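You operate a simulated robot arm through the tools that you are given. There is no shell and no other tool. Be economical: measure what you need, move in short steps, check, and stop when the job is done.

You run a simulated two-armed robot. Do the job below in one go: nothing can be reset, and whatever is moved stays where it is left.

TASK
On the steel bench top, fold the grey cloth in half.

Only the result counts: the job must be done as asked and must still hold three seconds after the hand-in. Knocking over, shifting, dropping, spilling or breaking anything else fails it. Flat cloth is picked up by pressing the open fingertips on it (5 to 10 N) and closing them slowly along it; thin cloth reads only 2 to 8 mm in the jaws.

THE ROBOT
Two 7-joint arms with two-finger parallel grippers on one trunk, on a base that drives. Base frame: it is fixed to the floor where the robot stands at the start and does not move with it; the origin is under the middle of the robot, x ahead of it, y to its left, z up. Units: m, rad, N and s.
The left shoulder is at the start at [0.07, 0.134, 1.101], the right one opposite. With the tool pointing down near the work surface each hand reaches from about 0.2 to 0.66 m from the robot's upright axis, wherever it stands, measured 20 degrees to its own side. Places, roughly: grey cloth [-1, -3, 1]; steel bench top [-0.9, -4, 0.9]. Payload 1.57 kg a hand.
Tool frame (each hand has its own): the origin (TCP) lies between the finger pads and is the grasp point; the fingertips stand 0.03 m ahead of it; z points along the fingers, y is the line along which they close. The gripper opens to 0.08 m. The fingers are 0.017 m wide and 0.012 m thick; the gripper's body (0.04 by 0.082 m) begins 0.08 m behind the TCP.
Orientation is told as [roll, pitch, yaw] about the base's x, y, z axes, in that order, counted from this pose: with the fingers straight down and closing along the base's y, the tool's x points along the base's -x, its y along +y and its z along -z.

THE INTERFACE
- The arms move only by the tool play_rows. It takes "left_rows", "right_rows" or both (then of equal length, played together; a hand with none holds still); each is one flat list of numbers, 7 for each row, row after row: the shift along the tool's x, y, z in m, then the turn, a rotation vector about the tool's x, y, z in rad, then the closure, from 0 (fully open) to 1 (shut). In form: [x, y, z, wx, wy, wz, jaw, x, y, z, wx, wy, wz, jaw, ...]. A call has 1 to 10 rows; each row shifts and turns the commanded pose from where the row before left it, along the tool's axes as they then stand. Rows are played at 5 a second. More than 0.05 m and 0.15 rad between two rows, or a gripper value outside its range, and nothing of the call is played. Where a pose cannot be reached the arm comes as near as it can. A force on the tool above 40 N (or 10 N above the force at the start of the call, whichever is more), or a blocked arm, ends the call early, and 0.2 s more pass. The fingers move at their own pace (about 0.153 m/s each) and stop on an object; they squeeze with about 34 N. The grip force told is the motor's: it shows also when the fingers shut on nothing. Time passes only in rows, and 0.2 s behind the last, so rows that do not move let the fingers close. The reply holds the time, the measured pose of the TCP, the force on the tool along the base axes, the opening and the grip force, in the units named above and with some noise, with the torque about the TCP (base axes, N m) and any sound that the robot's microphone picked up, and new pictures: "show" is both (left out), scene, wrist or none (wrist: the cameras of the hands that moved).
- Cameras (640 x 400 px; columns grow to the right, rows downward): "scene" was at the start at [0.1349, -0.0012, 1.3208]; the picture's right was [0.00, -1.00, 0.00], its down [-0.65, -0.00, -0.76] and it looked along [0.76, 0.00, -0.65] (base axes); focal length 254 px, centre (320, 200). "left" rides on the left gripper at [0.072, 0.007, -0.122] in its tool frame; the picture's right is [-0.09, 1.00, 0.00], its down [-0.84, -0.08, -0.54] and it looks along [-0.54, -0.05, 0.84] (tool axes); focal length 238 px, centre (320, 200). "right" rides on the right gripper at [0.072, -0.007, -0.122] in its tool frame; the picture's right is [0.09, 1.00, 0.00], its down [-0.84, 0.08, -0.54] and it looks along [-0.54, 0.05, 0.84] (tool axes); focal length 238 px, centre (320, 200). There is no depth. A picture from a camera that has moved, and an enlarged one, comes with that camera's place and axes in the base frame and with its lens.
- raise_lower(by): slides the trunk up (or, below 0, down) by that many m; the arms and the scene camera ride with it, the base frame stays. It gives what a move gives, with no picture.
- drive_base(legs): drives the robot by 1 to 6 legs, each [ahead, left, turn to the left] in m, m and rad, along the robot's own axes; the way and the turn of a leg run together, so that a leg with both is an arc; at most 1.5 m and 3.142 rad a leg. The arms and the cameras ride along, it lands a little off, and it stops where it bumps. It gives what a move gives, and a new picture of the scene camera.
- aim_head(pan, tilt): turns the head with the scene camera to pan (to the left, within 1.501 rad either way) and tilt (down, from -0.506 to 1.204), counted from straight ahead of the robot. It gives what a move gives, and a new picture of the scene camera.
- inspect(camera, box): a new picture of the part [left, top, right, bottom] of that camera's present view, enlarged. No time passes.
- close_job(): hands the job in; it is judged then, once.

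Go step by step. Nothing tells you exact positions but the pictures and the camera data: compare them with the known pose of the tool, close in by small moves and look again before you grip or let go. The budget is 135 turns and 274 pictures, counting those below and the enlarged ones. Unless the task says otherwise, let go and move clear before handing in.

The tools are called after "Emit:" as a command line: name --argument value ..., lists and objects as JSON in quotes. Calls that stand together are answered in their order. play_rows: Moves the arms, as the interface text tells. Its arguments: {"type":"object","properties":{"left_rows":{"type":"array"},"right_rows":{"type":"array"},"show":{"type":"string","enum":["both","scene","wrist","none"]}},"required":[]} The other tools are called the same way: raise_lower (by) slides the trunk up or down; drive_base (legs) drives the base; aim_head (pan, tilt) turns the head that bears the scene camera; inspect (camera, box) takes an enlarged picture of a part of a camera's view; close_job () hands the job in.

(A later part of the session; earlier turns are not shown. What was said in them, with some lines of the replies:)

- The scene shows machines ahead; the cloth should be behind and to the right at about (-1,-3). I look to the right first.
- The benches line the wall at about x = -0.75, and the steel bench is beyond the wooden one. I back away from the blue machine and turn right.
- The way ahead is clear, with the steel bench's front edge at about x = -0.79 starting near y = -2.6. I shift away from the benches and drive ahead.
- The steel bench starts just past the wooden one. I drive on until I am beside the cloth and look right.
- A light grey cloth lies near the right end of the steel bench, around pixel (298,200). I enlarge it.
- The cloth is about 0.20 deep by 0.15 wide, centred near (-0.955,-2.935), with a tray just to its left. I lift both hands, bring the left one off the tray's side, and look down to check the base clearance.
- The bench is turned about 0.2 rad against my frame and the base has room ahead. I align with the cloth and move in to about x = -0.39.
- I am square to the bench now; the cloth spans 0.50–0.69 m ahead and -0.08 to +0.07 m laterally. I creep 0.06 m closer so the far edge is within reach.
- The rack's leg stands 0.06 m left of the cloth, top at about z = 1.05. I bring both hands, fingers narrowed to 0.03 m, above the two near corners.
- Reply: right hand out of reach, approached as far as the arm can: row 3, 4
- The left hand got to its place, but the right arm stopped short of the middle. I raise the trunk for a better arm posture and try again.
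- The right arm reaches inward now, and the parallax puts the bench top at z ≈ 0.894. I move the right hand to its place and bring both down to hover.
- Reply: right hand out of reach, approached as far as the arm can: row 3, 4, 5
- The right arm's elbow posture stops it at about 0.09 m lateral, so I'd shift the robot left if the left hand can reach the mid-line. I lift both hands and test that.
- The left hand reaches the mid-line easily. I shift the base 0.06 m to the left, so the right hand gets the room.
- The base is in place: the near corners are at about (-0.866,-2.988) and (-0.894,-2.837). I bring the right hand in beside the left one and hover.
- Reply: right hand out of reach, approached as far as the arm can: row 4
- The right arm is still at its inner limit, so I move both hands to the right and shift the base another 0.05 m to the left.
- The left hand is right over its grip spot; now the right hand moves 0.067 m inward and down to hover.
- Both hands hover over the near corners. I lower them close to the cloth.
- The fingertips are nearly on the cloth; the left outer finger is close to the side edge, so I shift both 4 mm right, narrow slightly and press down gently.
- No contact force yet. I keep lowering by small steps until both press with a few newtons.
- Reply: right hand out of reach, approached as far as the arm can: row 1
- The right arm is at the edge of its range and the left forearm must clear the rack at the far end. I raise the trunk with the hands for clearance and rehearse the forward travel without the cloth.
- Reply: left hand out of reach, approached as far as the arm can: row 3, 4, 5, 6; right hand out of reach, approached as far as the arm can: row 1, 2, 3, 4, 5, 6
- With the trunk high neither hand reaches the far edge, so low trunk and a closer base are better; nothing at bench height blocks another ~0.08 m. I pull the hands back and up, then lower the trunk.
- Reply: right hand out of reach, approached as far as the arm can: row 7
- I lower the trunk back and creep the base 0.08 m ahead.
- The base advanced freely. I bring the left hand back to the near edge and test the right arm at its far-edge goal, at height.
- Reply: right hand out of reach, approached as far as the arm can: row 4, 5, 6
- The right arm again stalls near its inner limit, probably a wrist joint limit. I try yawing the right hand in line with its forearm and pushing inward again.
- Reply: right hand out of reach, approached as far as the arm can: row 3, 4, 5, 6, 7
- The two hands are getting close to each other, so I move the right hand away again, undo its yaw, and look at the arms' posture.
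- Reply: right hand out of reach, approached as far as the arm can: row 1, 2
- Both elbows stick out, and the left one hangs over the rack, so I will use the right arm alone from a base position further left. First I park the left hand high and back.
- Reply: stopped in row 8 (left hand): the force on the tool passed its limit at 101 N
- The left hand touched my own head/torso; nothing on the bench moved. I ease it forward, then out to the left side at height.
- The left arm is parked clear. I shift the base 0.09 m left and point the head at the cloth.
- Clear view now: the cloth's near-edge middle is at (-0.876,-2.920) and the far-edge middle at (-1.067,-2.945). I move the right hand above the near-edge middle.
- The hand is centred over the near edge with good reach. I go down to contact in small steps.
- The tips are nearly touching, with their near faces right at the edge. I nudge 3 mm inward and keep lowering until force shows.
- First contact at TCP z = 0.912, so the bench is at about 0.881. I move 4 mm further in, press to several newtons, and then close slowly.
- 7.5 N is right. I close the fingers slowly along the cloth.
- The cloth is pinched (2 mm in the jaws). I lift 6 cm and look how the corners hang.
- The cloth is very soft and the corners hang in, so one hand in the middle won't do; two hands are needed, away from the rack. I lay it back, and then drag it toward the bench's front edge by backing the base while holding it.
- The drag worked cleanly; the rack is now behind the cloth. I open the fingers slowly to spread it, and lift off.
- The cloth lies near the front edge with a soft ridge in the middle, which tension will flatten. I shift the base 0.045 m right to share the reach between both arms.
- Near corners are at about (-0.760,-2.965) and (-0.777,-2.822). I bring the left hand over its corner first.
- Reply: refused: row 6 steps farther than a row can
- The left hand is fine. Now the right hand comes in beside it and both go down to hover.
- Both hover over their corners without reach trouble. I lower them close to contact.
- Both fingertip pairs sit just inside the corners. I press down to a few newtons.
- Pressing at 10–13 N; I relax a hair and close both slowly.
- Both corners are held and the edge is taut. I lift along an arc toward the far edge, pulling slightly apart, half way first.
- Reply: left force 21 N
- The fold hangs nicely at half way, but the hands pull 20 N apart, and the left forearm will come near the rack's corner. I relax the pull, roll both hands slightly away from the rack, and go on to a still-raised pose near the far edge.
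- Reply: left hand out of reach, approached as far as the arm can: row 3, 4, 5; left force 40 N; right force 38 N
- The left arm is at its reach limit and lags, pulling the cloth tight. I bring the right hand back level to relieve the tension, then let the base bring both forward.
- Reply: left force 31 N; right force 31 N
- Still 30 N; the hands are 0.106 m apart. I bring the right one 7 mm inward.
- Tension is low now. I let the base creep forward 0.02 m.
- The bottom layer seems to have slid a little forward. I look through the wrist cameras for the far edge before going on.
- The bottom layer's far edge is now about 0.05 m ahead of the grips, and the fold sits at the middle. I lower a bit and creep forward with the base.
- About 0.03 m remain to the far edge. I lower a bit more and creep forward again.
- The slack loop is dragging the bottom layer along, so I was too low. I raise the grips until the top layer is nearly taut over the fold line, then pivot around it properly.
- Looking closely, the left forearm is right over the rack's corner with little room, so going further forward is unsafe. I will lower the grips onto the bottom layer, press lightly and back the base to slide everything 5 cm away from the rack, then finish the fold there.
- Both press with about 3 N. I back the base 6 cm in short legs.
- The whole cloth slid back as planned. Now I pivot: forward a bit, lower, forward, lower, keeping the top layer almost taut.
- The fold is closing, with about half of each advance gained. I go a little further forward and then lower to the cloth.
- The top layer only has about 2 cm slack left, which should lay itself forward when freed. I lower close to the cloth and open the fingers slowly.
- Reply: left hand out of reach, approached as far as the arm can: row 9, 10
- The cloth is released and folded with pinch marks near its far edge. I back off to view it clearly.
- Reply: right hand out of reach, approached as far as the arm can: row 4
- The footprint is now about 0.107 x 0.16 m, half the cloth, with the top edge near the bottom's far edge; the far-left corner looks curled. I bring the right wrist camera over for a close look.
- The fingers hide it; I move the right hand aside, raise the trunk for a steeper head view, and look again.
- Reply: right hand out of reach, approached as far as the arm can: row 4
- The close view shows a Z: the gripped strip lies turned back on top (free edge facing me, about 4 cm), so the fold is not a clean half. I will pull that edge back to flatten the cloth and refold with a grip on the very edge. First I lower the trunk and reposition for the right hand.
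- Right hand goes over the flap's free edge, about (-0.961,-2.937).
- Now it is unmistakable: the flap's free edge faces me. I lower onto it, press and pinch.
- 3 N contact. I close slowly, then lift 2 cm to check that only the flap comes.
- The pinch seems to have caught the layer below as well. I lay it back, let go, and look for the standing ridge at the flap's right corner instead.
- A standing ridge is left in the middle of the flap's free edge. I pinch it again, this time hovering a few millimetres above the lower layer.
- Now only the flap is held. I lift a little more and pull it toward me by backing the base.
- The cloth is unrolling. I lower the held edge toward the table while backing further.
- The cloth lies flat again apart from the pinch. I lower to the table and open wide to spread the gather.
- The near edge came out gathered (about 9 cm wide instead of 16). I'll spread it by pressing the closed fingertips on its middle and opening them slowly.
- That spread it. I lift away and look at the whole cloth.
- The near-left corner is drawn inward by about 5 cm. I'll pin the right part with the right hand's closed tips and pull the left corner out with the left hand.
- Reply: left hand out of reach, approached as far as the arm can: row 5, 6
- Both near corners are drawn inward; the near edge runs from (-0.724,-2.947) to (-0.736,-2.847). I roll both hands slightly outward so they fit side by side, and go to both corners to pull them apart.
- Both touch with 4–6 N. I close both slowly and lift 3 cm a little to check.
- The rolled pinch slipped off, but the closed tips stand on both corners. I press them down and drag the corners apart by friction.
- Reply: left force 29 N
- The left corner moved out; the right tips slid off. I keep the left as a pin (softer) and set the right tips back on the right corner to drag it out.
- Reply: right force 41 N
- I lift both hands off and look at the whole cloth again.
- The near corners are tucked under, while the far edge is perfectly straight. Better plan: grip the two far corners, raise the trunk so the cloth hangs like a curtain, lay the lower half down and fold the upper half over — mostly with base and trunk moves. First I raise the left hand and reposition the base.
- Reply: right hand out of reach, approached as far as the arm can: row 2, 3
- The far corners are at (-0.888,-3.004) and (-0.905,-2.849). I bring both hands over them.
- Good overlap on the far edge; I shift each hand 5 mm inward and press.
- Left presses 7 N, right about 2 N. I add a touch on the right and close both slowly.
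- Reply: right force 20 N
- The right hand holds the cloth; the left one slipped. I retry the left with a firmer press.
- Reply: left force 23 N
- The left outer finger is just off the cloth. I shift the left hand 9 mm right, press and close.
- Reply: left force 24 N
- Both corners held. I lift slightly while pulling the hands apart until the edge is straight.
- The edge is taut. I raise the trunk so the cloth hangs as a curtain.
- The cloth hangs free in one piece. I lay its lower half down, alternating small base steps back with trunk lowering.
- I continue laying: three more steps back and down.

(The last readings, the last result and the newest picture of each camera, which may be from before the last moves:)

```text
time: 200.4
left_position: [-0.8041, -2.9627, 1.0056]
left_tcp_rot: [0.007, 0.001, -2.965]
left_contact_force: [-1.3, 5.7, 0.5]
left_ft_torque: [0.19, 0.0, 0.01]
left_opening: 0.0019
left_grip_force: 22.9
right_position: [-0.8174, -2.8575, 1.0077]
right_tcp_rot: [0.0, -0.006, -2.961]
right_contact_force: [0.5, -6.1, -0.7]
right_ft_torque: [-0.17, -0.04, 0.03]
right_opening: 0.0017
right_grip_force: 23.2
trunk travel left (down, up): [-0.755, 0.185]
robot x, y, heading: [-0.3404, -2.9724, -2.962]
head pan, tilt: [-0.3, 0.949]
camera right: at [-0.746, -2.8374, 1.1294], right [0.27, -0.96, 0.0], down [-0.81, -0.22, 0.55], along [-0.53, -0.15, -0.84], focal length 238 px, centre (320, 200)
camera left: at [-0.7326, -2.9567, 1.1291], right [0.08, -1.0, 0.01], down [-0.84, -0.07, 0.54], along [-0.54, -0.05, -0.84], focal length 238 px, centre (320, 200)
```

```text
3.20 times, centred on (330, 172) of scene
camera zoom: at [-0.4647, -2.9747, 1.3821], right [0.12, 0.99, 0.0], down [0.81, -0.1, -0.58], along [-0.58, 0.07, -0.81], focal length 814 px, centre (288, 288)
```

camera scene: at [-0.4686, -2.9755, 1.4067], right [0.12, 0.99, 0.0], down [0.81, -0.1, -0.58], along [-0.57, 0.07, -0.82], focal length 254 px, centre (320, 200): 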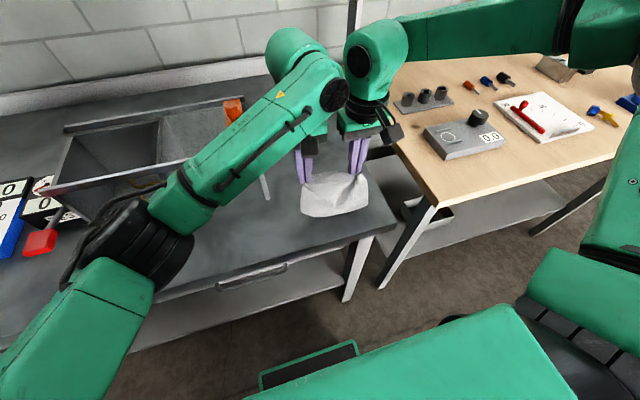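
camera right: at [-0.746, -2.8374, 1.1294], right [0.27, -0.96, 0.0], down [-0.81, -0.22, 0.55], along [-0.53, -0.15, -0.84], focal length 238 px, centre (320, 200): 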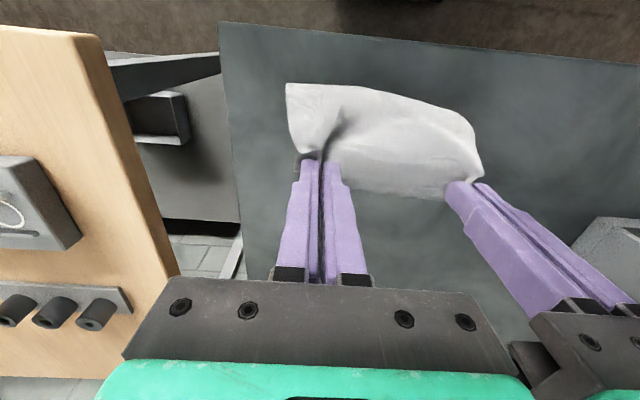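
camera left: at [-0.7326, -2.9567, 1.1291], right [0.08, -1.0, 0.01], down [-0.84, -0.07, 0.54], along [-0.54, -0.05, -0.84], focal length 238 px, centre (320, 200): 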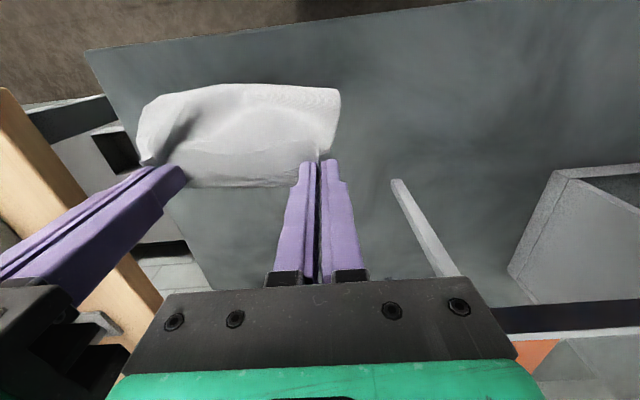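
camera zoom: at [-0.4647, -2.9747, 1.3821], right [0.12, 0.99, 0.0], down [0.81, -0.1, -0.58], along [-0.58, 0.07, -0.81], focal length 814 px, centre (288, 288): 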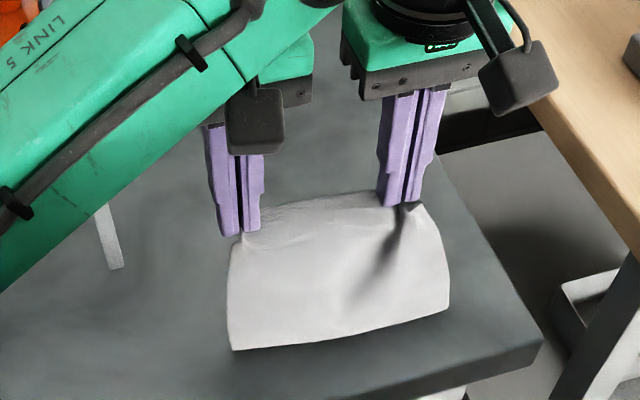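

Very clean now: a straight fold front across the full width. I lay one more centimetre, then swing the upper half forward and down over the lower half in small steps.

Emit:
drive_base --legs '[[-0.01, 0, 0]]'

Emit:
raise_lower --by -0.014

Emit:
drive_base --legs '[[0.02, 0, 0]]'

Emit:
raise_lower --by -0.01

Emit:
play_rows --left_rows '[0, 0, 0, 0, 0, 0, 1]' --right_rows '[0, 0, 0, 0, 0, 0, 1]' --show "wrist"

Emit:
inspect --camera "scene" --box '[230, 110, 430, 235]'

```text
time: 201.2
left_position: [-0.7959, -2.9626, 1.0058]
left_tcp_rot: [0.007, 0.003, -2.965]
left_contact_force: [-0.7, 6.8, 0.2]
left_ft_torque: [0.25, -0.03, -0.02]
left_opening: 0.0017
left_grip_force: 23.5
right_position: [-0.8075, -2.8562, 1.0053]
right_tcp_rot: [0.002, -0.004, -2.962]
right_contact_force: [0.7, -7.4, -0.3]
right_ft_torque: [-0.26, -0.05, 0.02]
right_opening: 0.002
right_grip_force: 23.5
trunk travel left (down, up): [-0.755, 0.185]
robot x, y, heading: [-0.3343, -2.9731, -2.963]
head pan, tilt: [-0.3, 0.949]
camera scene: at [-0.4569, -2.9733, 1.3819], right [0.12, 0.99, 0.0], down [0.81, -0.1, -0.58], along [-0.58, 0.07, -0.81], focal length 254 px, centre (320, 200)
```

scene: 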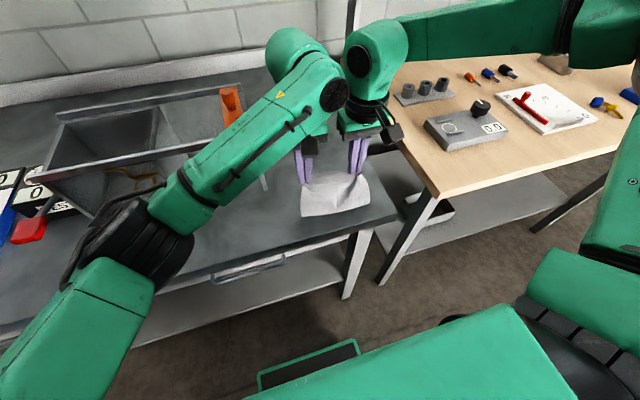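

```text
time: 201.8
left_position: [-0.7944, -2.9616, 0.9914]
left_tcp_rot: [0.006, 0.002, -2.966]
left_contact_force: [-0.1, 6.3, -0.4]
left_ft_torque: [0.14, 0.0, 0.0]
left_opening: 0.0018
left_grip_force: 23.3
right_position: [-0.8059, -2.8554, 0.9937]
right_tcp_rot: [0.0, -0.007, -2.962]
right_contact_force: [1.6, -5.5, -0.7]
right_ft_torque: [-0.15, -0.06, 0.06]
right_opening: 0.0017
right_grip_force: 23.8
trunk travel left (down, up): [-0.741, 0.199]
robot x, y, heading: [-0.3315, -2.9703, -2.959]
head pan, tilt: [-0.3, 0.949]
```

```text
time: 202.6
left_position: [-0.8096, -2.9655, 0.9938]
left_tcp_rot: [0.008, -0.004, -2.966]
left_contact_force: [-1.2, 6.2, 1.0]
left_ft_torque: [0.21, 0.02, 0.01]
left_opening: 0.0017
left_grip_force: 23.3
right_position: [-0.8221, -2.8572, 0.9954]
right_tcp_rot: [0.001, -0.008, -2.962]
right_contact_force: [0.6, -5.4, 0.9]
right_ft_torque: [-0.22, 0.01, 0.03]
right_opening: 0.0017
right_grip_force: 23.8
trunk travel left (down, up): [-0.741, 0.199]
robot x, y, heading: [-0.3515, -2.9785, -2.961]
head pan, tilt: [-0.3, 0.949]
camera scene: at [-0.4687, -2.9757, 1.3687], right [0.12, 0.99, 0.0], down [0.8, -0.1, -0.59], along [-0.58, 0.07, -0.81], focal length 254 px, centre (320, 200)
```

scene: 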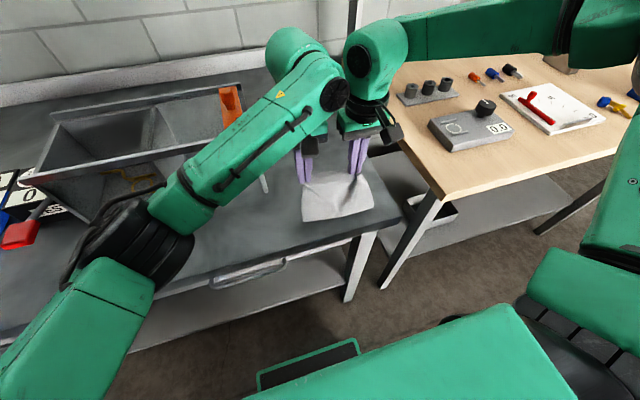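

```text
time: 203.2
left_position: [-0.8132, -2.965, 0.9839]
left_tcp_rot: [0.006, 0.001, -2.964]
left_contact_force: [-0.5, 4.4, 0.2]
left_ft_torque: [0.13, 0.03, 0.03]
left_opening: 0.0017
left_grip_force: 23.6
right_position: [-0.8246, -2.86, 0.9841]
right_tcp_rot: [0.001, -0.009, -2.963]
right_contact_force: [0.3, -4.4, 0.2]
right_ft_torque: [-0.13, 0.01, 0.06]
right_opening: 0.0019
right_grip_force: 23.6
trunk travel left (down, up): [-0.731, 0.209]
robot x, y, heading: [-0.3521, -2.975, -2.96]
head pan, tilt: [-0.3, 0.949]
```

```text
time: 203.6
left_position: [-0.8138, -2.9656, 0.982]
left_tcp_rot: [0.008, 0.0, -2.965]
left_contact_force: [-1.7, 4.6, 0.8]
left_ft_torque: [0.15, 0.01, -0.04]
left_opening: 0.002
left_grip_force: 23.4
right_position: [-0.8248, -2.8606, 0.9831]
right_tcp_rot: [0.002, -0.006, -2.961]
right_contact_force: [1.1, -4.6, -0.6]
right_ft_torque: [-0.15, 0.0, 0.01]
right_opening: 0.0017
right_grip_force: 23.5
trunk travel left (down, up): [-0.731, 0.209]
robot x, y, heading: [-0.3551, -2.9752, -2.964]
head pan, tilt: [-0.3, 0.949]
camera right: at [-0.7556, -2.8393, 1.1057], right [0.27, -0.96, 0.0], down [-0.81, -0.22, 0.55], along [-0.53, -0.15, -0.84], focal length 238 px, centre (320, 200)
camera left: at [-0.7421, -2.9583, 1.1054], right [0.08, -1.0, 0.01], down [-0.84, -0.07, 0.54], along [-0.54, -0.05, -0.84], focal length 238 px, centre (320, 200)
```

right: 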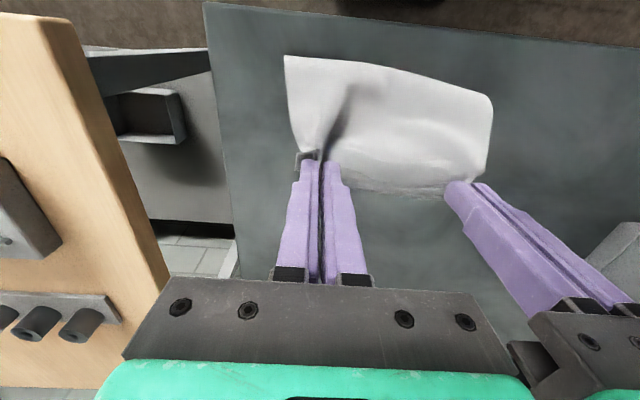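
left: 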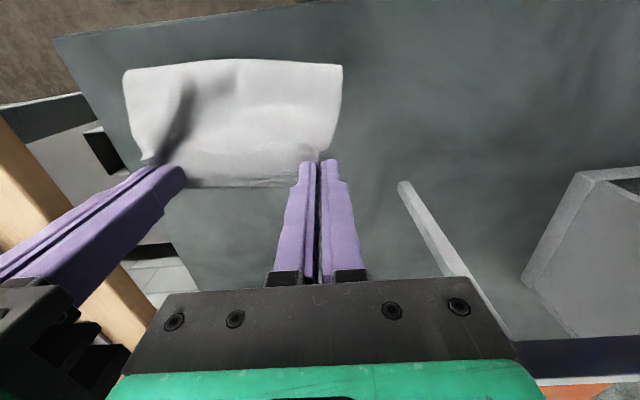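

```text
3.20 times, centred on (330, 172) of scene
camera zoom: at [-0.4741, -2.9764, 1.3582], right [0.12, 0.99, 0.0], down [0.81, -0.1, -0.58], along [-0.58, 0.07, -0.81], focal length 814 px, centre (288, 288)
```

zoom: 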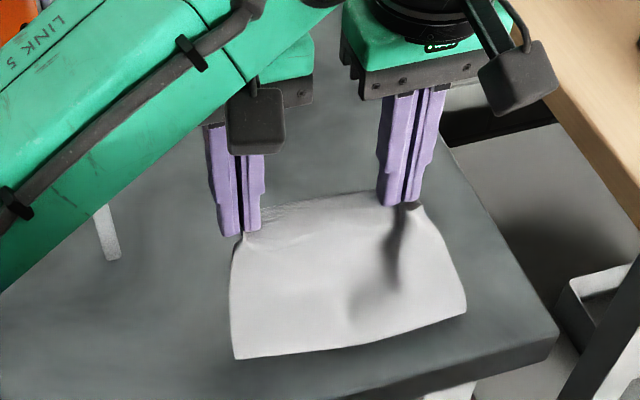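

Grips are 0.089 m from the fold, exactly as wanted. I finish the arc with the arms: forward and down in small rows.

Emit:
play_rows --left_rows '[-0.006, 0, 0.005, 0, 0, 0, 1, -0.006, 0, 0.006, 0, 0, 0, 1, -0.005, 0, 0.006, 0, 0, 0, 1, -0.005, 0, 0.008, 0, 0, 0, 1, -0.004, 0, 0.008, 0, 0, 0, 1, -0.004, 0, 0.008, 0, 0, 0, 1, 0, 0, 0, 0, 0, 0, 1]' --right_rows '[-0.006, 0, 0.005, 0, 0, 0, 1, -0.006, 0, 0.006, 0, 0, 0, 1, -0.005, 0, 0.006, 0, 0, 0, 1, -0.005, 0, 0.008, 0, 0, 0, 1, -0.004, 0, 0.008, 0, 0, 0, 1, -0.004, 0, 0.008, 0, 0, 0, 1, 0, 0, 0, 0, 0, 0, 1]' --show "wrist"

Emit:
inspect --camera "scene" --box '[230, 110, 430, 235]'

```text
time: 205.2
left_position: [-0.8428, -2.9711, 0.9412]
left_tcp_rot: [0.006, 0.0, -2.967]
left_contact_force: [-0.3, 5.1, 0.8]
left_ft_torque: [0.14, -0.01, 0.0]
left_opening: 0.0017
left_grip_force: 23.9
right_position: [-0.8553, -2.8658, 0.943]
right_tcp_rot: [0.003, -0.006, -2.962]
right_contact_force: [-0.1, -4.6, -0.3]
right_ft_torque: [-0.16, -0.03, -0.01]
right_opening: 0.0016
right_grip_force: 23.0
trunk travel left (down, up): [-0.731, 0.209]
robot x, y, heading: [-0.3496, -2.9742, -2.959]
head pan, tilt: [-0.3, 0.949]
camera right: at [-0.7847, -2.8455, 1.0646], right [0.27, -0.96, 0.0], down [-0.81, -0.22, 0.55], along [-0.53, -0.15, -0.84], focal length 238 px, centre (320, 200)
camera left: at [-0.7715, -2.9644, 1.0643], right [0.08, -1.0, 0.01], down [-0.84, -0.07, 0.54], along [-0.54, -0.05, -0.84], focal length 238 px, centre (320, 200)
```

right: 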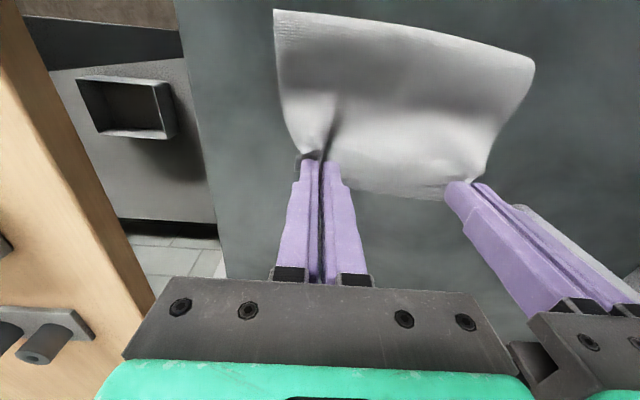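
left: 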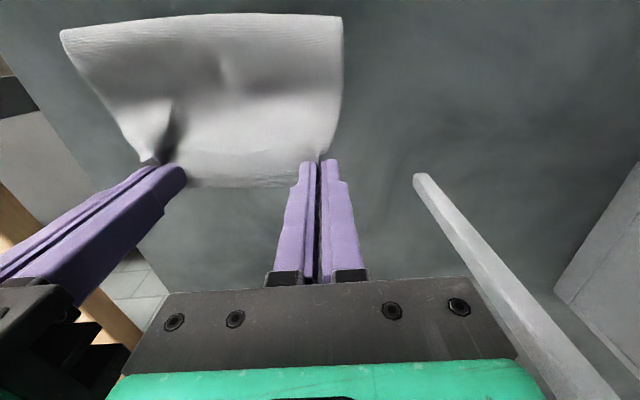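

```text
3.20 times, centred on (330, 172) of scene
camera zoom: at [-0.4738, -2.9765, 1.3582], right [0.12, 0.99, 0.0], down [0.81, -0.1, -0.58], along [-0.58, 0.07, -0.81], focal length 814 px, centre (288, 288)
```

zoom: 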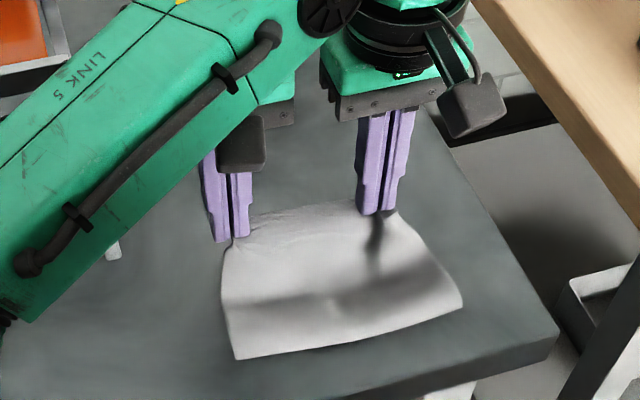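

The fold front stayed put and the edges are nearly over each other. I lower the last 2.5 cm with 4 mm forward and release slowly.

Emit:
play_rows --left_rows '[-0.002, 0, 0.008, 0, 0, 0, 1, -0.002, 0, 0.008, 0, 0, 0, 1, 0, 0, 0.007, 0, 0, 0, 1, 0, 0, 0, 0, 0, 0, 0.95, 0, 0, 0, 0, 0, 0, 0.88, 0, 0, 0, 0, 0, 0, 0.8, 0, 0, 0, 0, 0, 0, 0.7, 0, 0, 0, 0, 0, 0, 0.7]' --right_rows '[-0.002, 0, 0.008, 0, 0, 0, 1, -0.002, 0, 0.008, 0, 0, 0, 1, 0, 0, 0.009, 0, 0, 0, 1, 0, 0, 0, 0, 0, 0, 0.95, 0, 0, 0, 0, 0, 0, 0.88, 0, 0, 0, 0, 0, 0, 0.8, 0, 0, 0, 0, 0, 0, 0.7, 0, 0, 0, 0, 0, 0, 0.7]' --show "wrist"

```text
time: 206.9
left_position: [-0.8478, -2.9716, 0.9195]
left_tcp_rot: [0.007, 0.0, -2.965]
left_contact_force: [0.9, 0.1, 0.2]
left_ft_torque: [0.0, 0.01, 0.02]
left_opening: 0.024
left_grip_force: 0.1
right_position: [-0.8597, -2.8645, 0.917]
right_tcp_rot: [0.001, -0.006, -2.961]
right_contact_force: [-0.6, -0.1, 0.9]
right_ft_torque: [0.05, 0.01, -0.05]
right_opening: 0.024
right_grip_force: 0.0
trunk travel left (down, up): [-0.731, 0.209]
robot x, y, heading: [-0.3508, -2.977, -2.964]
head pan, tilt: [-0.3, 0.949]
camera right: at [-0.7889, -2.8452, 1.0396], right [0.27, -0.96, 0.0], down [-0.81, -0.22, 0.55], along [-0.53, -0.15, -0.84], focal length 238 px, centre (320, 200)
camera left: at [-0.7758, -2.9648, 1.0417], right [0.08, -1.0, 0.01], down [-0.84, -0.07, 0.54], along [-0.54, -0.05, -0.84], focal length 238 px, centre (320, 200)
```

right: 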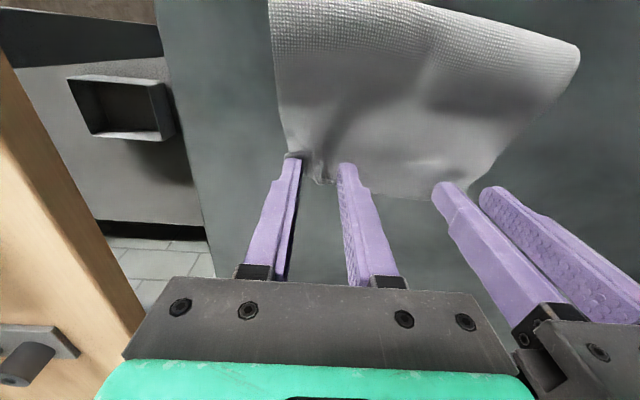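
left: 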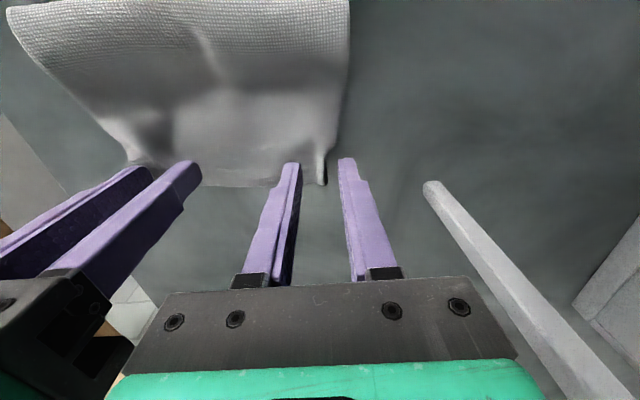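

Released. I raise the hands via the trunk, move back and look at the result from above.

Emit:
raise_lower --by 0.12

Emit:
play_rows --left_rows '[0, 0.03, -0.04, 0, 0, 0, 0.7, 0, 0.03, -0.04, 0, 0, 0, 0.7, 0, 0.03, 0, 0, 0, 0, 0.7, 0, 0.03, 0, 0, 0, 0, 0.7, 0, 0.03, 0, 0, 0, 0, 0.7]' --right_rows '[0, -0.03, 0, 0, 0, 0, 0.7, 0, -0.03, 0, 0, 0, 0, 0.7, 0, -0.03, 0, 0, 0, 0, 0.7, 0, -0.03, 0, 0, 0, 0, 0.7, 0, 0, 0, 0, 0, 0, 0.7]' --show "scene"

Emit:
inspect --camera "scene" --box '[260, 140, 420, 240]'

```text
time: 208.4
left_position: [-0.8481, -2.9713, 1.038]
left_tcp_rot: [0.008, 0.0, -2.964]
left_contact_force: [1.0, 0.1, 0.3]
left_ft_torque: [0.0, -0.01, 0.01]
left_opening: 0.0237
left_grip_force: 0.0
right_position: [-0.859, -2.8651, 1.0379]
right_tcp_rot: [0.002, -0.005, -2.962]
right_contact_force: [0.6, 0.3, 0.4]
right_ft_torque: [-0.01, 0.02, 0.03]
right_opening: 0.0238
right_grip_force: 0.0
trunk travel left (down, up): [-0.851, 0.089]
robot x, y, heading: [-0.3498, -2.9704, -2.963]
head pan, tilt: [-0.3, 0.949]
```

```text
time: 209.7
left_position: [-0.8192, -3.1189, 1.1194]
left_tcp_rot: [0.005, -0.001, -2.965]
left_contact_force: [0.2, 0.4, -0.2]
left_ft_torque: [0.02, -0.01, -0.01]
left_opening: 0.0239
left_grip_force: 0.1
right_position: [-0.8786, -2.7504, 1.0377]
right_tcp_rot: [-0.001, -0.008, -2.962]
right_contact_force: [0.8, 0.2, -0.6]
right_ft_torque: [0.04, 0.01, 0.04]
right_opening: 0.0238
right_grip_force: 0.0
trunk travel left (down, up): [-0.851, 0.089]
robot x, y, heading: [-0.3511, -2.9743, -2.959]
head pan, tilt: [-0.3, 0.949]
camera scene: at [-0.4733, -2.9788, 1.4783], right [0.12, 0.99, 0.0], down [0.81, -0.1, -0.58], along [-0.58, 0.07, -0.81], focal length 254 px, centre (320, 200)
```

scene: 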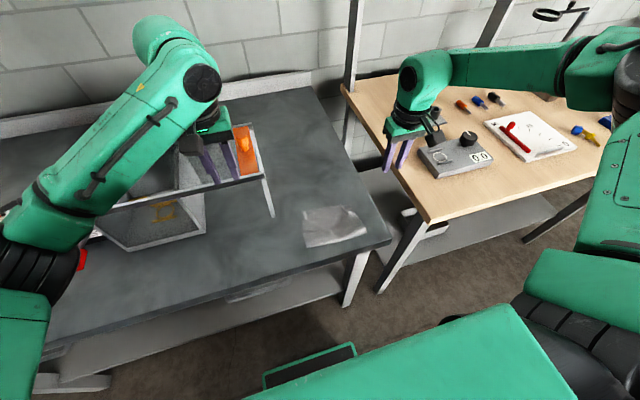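

```text
4.00 times, centred on (340, 190) of scene
camera zoom: at [-0.4733, -2.9788, 1.4783], right [0.12, 0.99, 0.0], down [0.81, -0.1, -0.58], along [-0.58, 0.07, -0.81], focal length 1017 px, centre (240, 240)
```

zoom: 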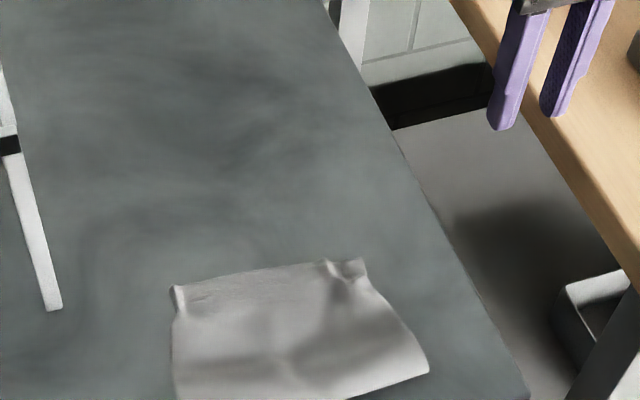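

Emit:
inspect --camera "scene" --box '[292, 195, 380, 250]'

Emit:
inspect --camera "left" --box '[0, 0, 320, 200]'

Emit:
inspect --camera "right" --box '[320, 0, 640, 200]'

```text
7.27 times, centred on (336, 222) of scene
camera zoom: at [-0.4733, -2.9788, 1.4783], right [0.12, 0.99, 0.0], down [0.81, -0.1, -0.58], along [-0.58, 0.07, -0.81], focal length 1850 px, centre (204, 36)
```

zoom: 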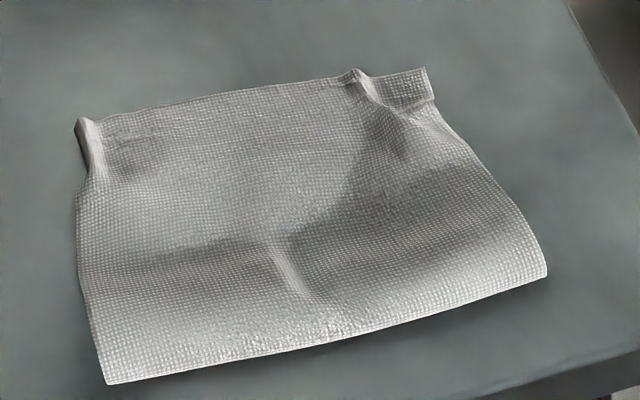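

```text
2.00 times, centred on (160, 100) of left
camera zoom: at [-0.7468, -3.1123, 1.2428], right [0.08, -1.0, 0.0], down [-0.84, -0.07, 0.54], along [-0.54, -0.05, -0.84], focal length 477 px, centre (640, 400)
```

zoom: 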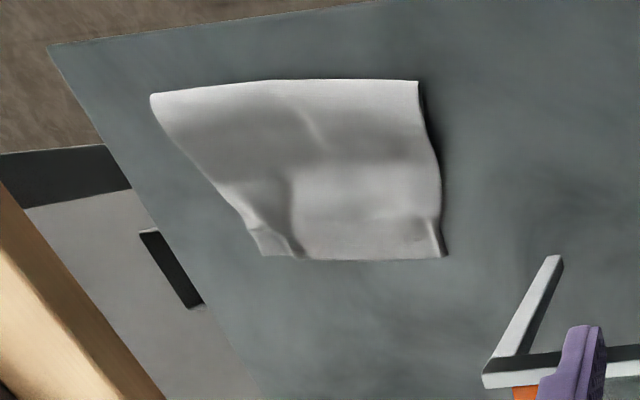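

```text
2.00 times, centred on (480, 100) of right
camera zoom: at [-0.809, -2.7293, 1.1609], right [0.27, -0.96, 0.0], down [-0.81, -0.23, 0.55], along [-0.53, -0.15, -0.84], focal length 477 px, centre (0, 400)
```

zoom: 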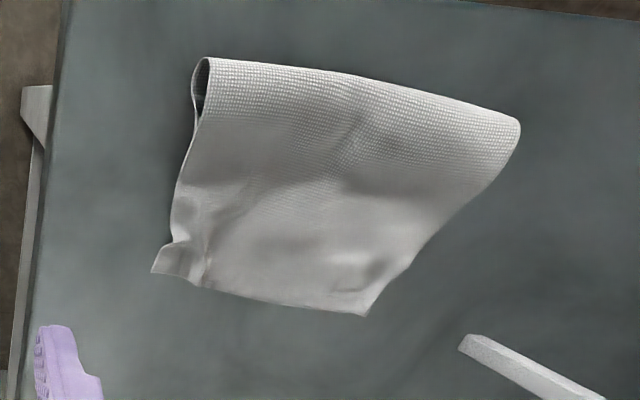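

The free edge now faces away, with the loop at the near side: a real half fold, about 0.104 x 0.16 m. I enlarge the sides to see whether the two layers match.

Emit:
inspect --camera "right" --box '[385, 20, 465, 70]'

Emit:
inspect --camera "right" --box '[385, 100, 545, 200]'

Emit:
inspect --camera "left" --box '[100, 70, 260, 170]'

```text
8.00 times, centred on (425, 45) of right
camera zoom: at [-0.809, -2.7293, 1.1609], right [0.27, -0.96, 0.0], down [-0.81, -0.23, 0.55], along [-0.53, -0.15, -0.84], focal length 1907 px, centre (-520, 1440)
```

zoom: 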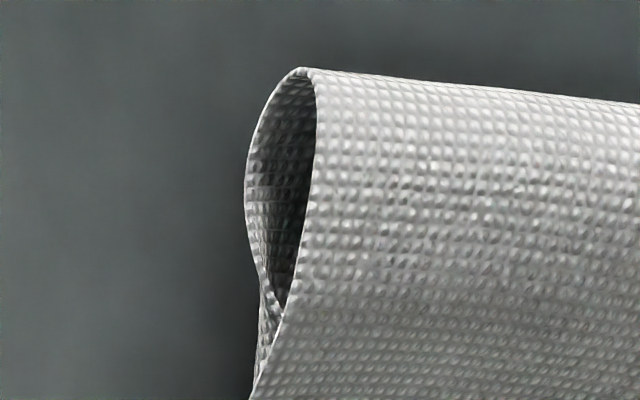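

```text
4.00 times, centred on (465, 150) of right
camera zoom: at [-0.809, -2.7293, 1.1609], right [0.27, -0.96, 0.0], down [-0.81, -0.23, 0.55], along [-0.53, -0.15, -0.84], focal length 953 px, centre (-260, 400)
```

zoom: 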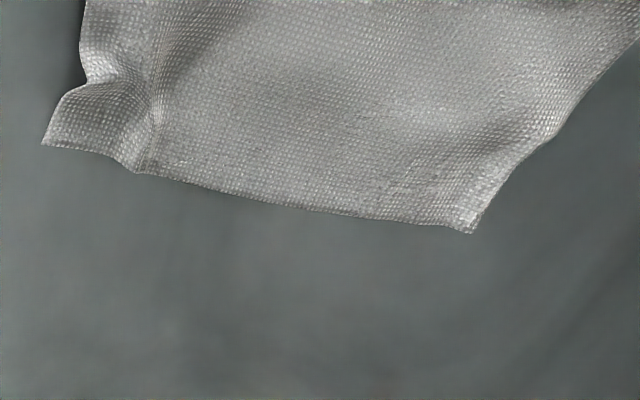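

```text
4.00 times, centred on (180, 120) of left
camera zoom: at [-0.7468, -3.1123, 1.2428], right [0.08, -1.0, 0.0], down [-0.84, -0.07, 0.54], along [-0.54, -0.05, -0.84], focal length 953 px, centre (880, 520)
```

zoom: 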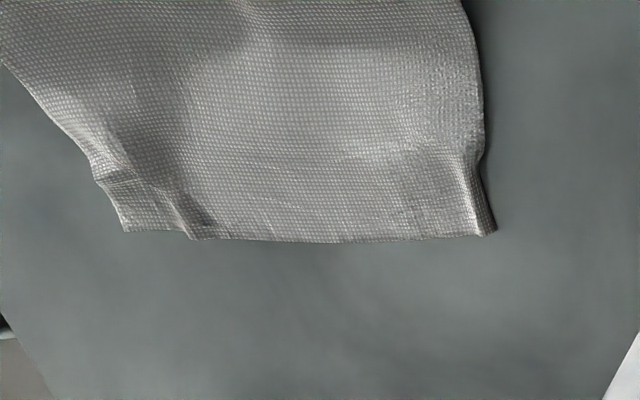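

The two layers coincide: the top's free edge lies over the lower layer, nothing sticks out, and both hands are open and clear. I hand the job in.

Emit:
close_job

```text
The job is handed in.
```

The grey cloth is folded in half on the steel bench top, about 10 by 16 cm, and the job is handed in. Both hands are open and clear, and I saw no sign that anything else on the bench moved.

- **Lower layer:** nothing of it sticks out past the top one, but I couldn't see it directly. Its corners may be slightly tucked in.
- **Top layer:** its free edge is gathered a little, about 14 cm across instead of 16. The fold itself is a soft loop rather than a sharp crease.
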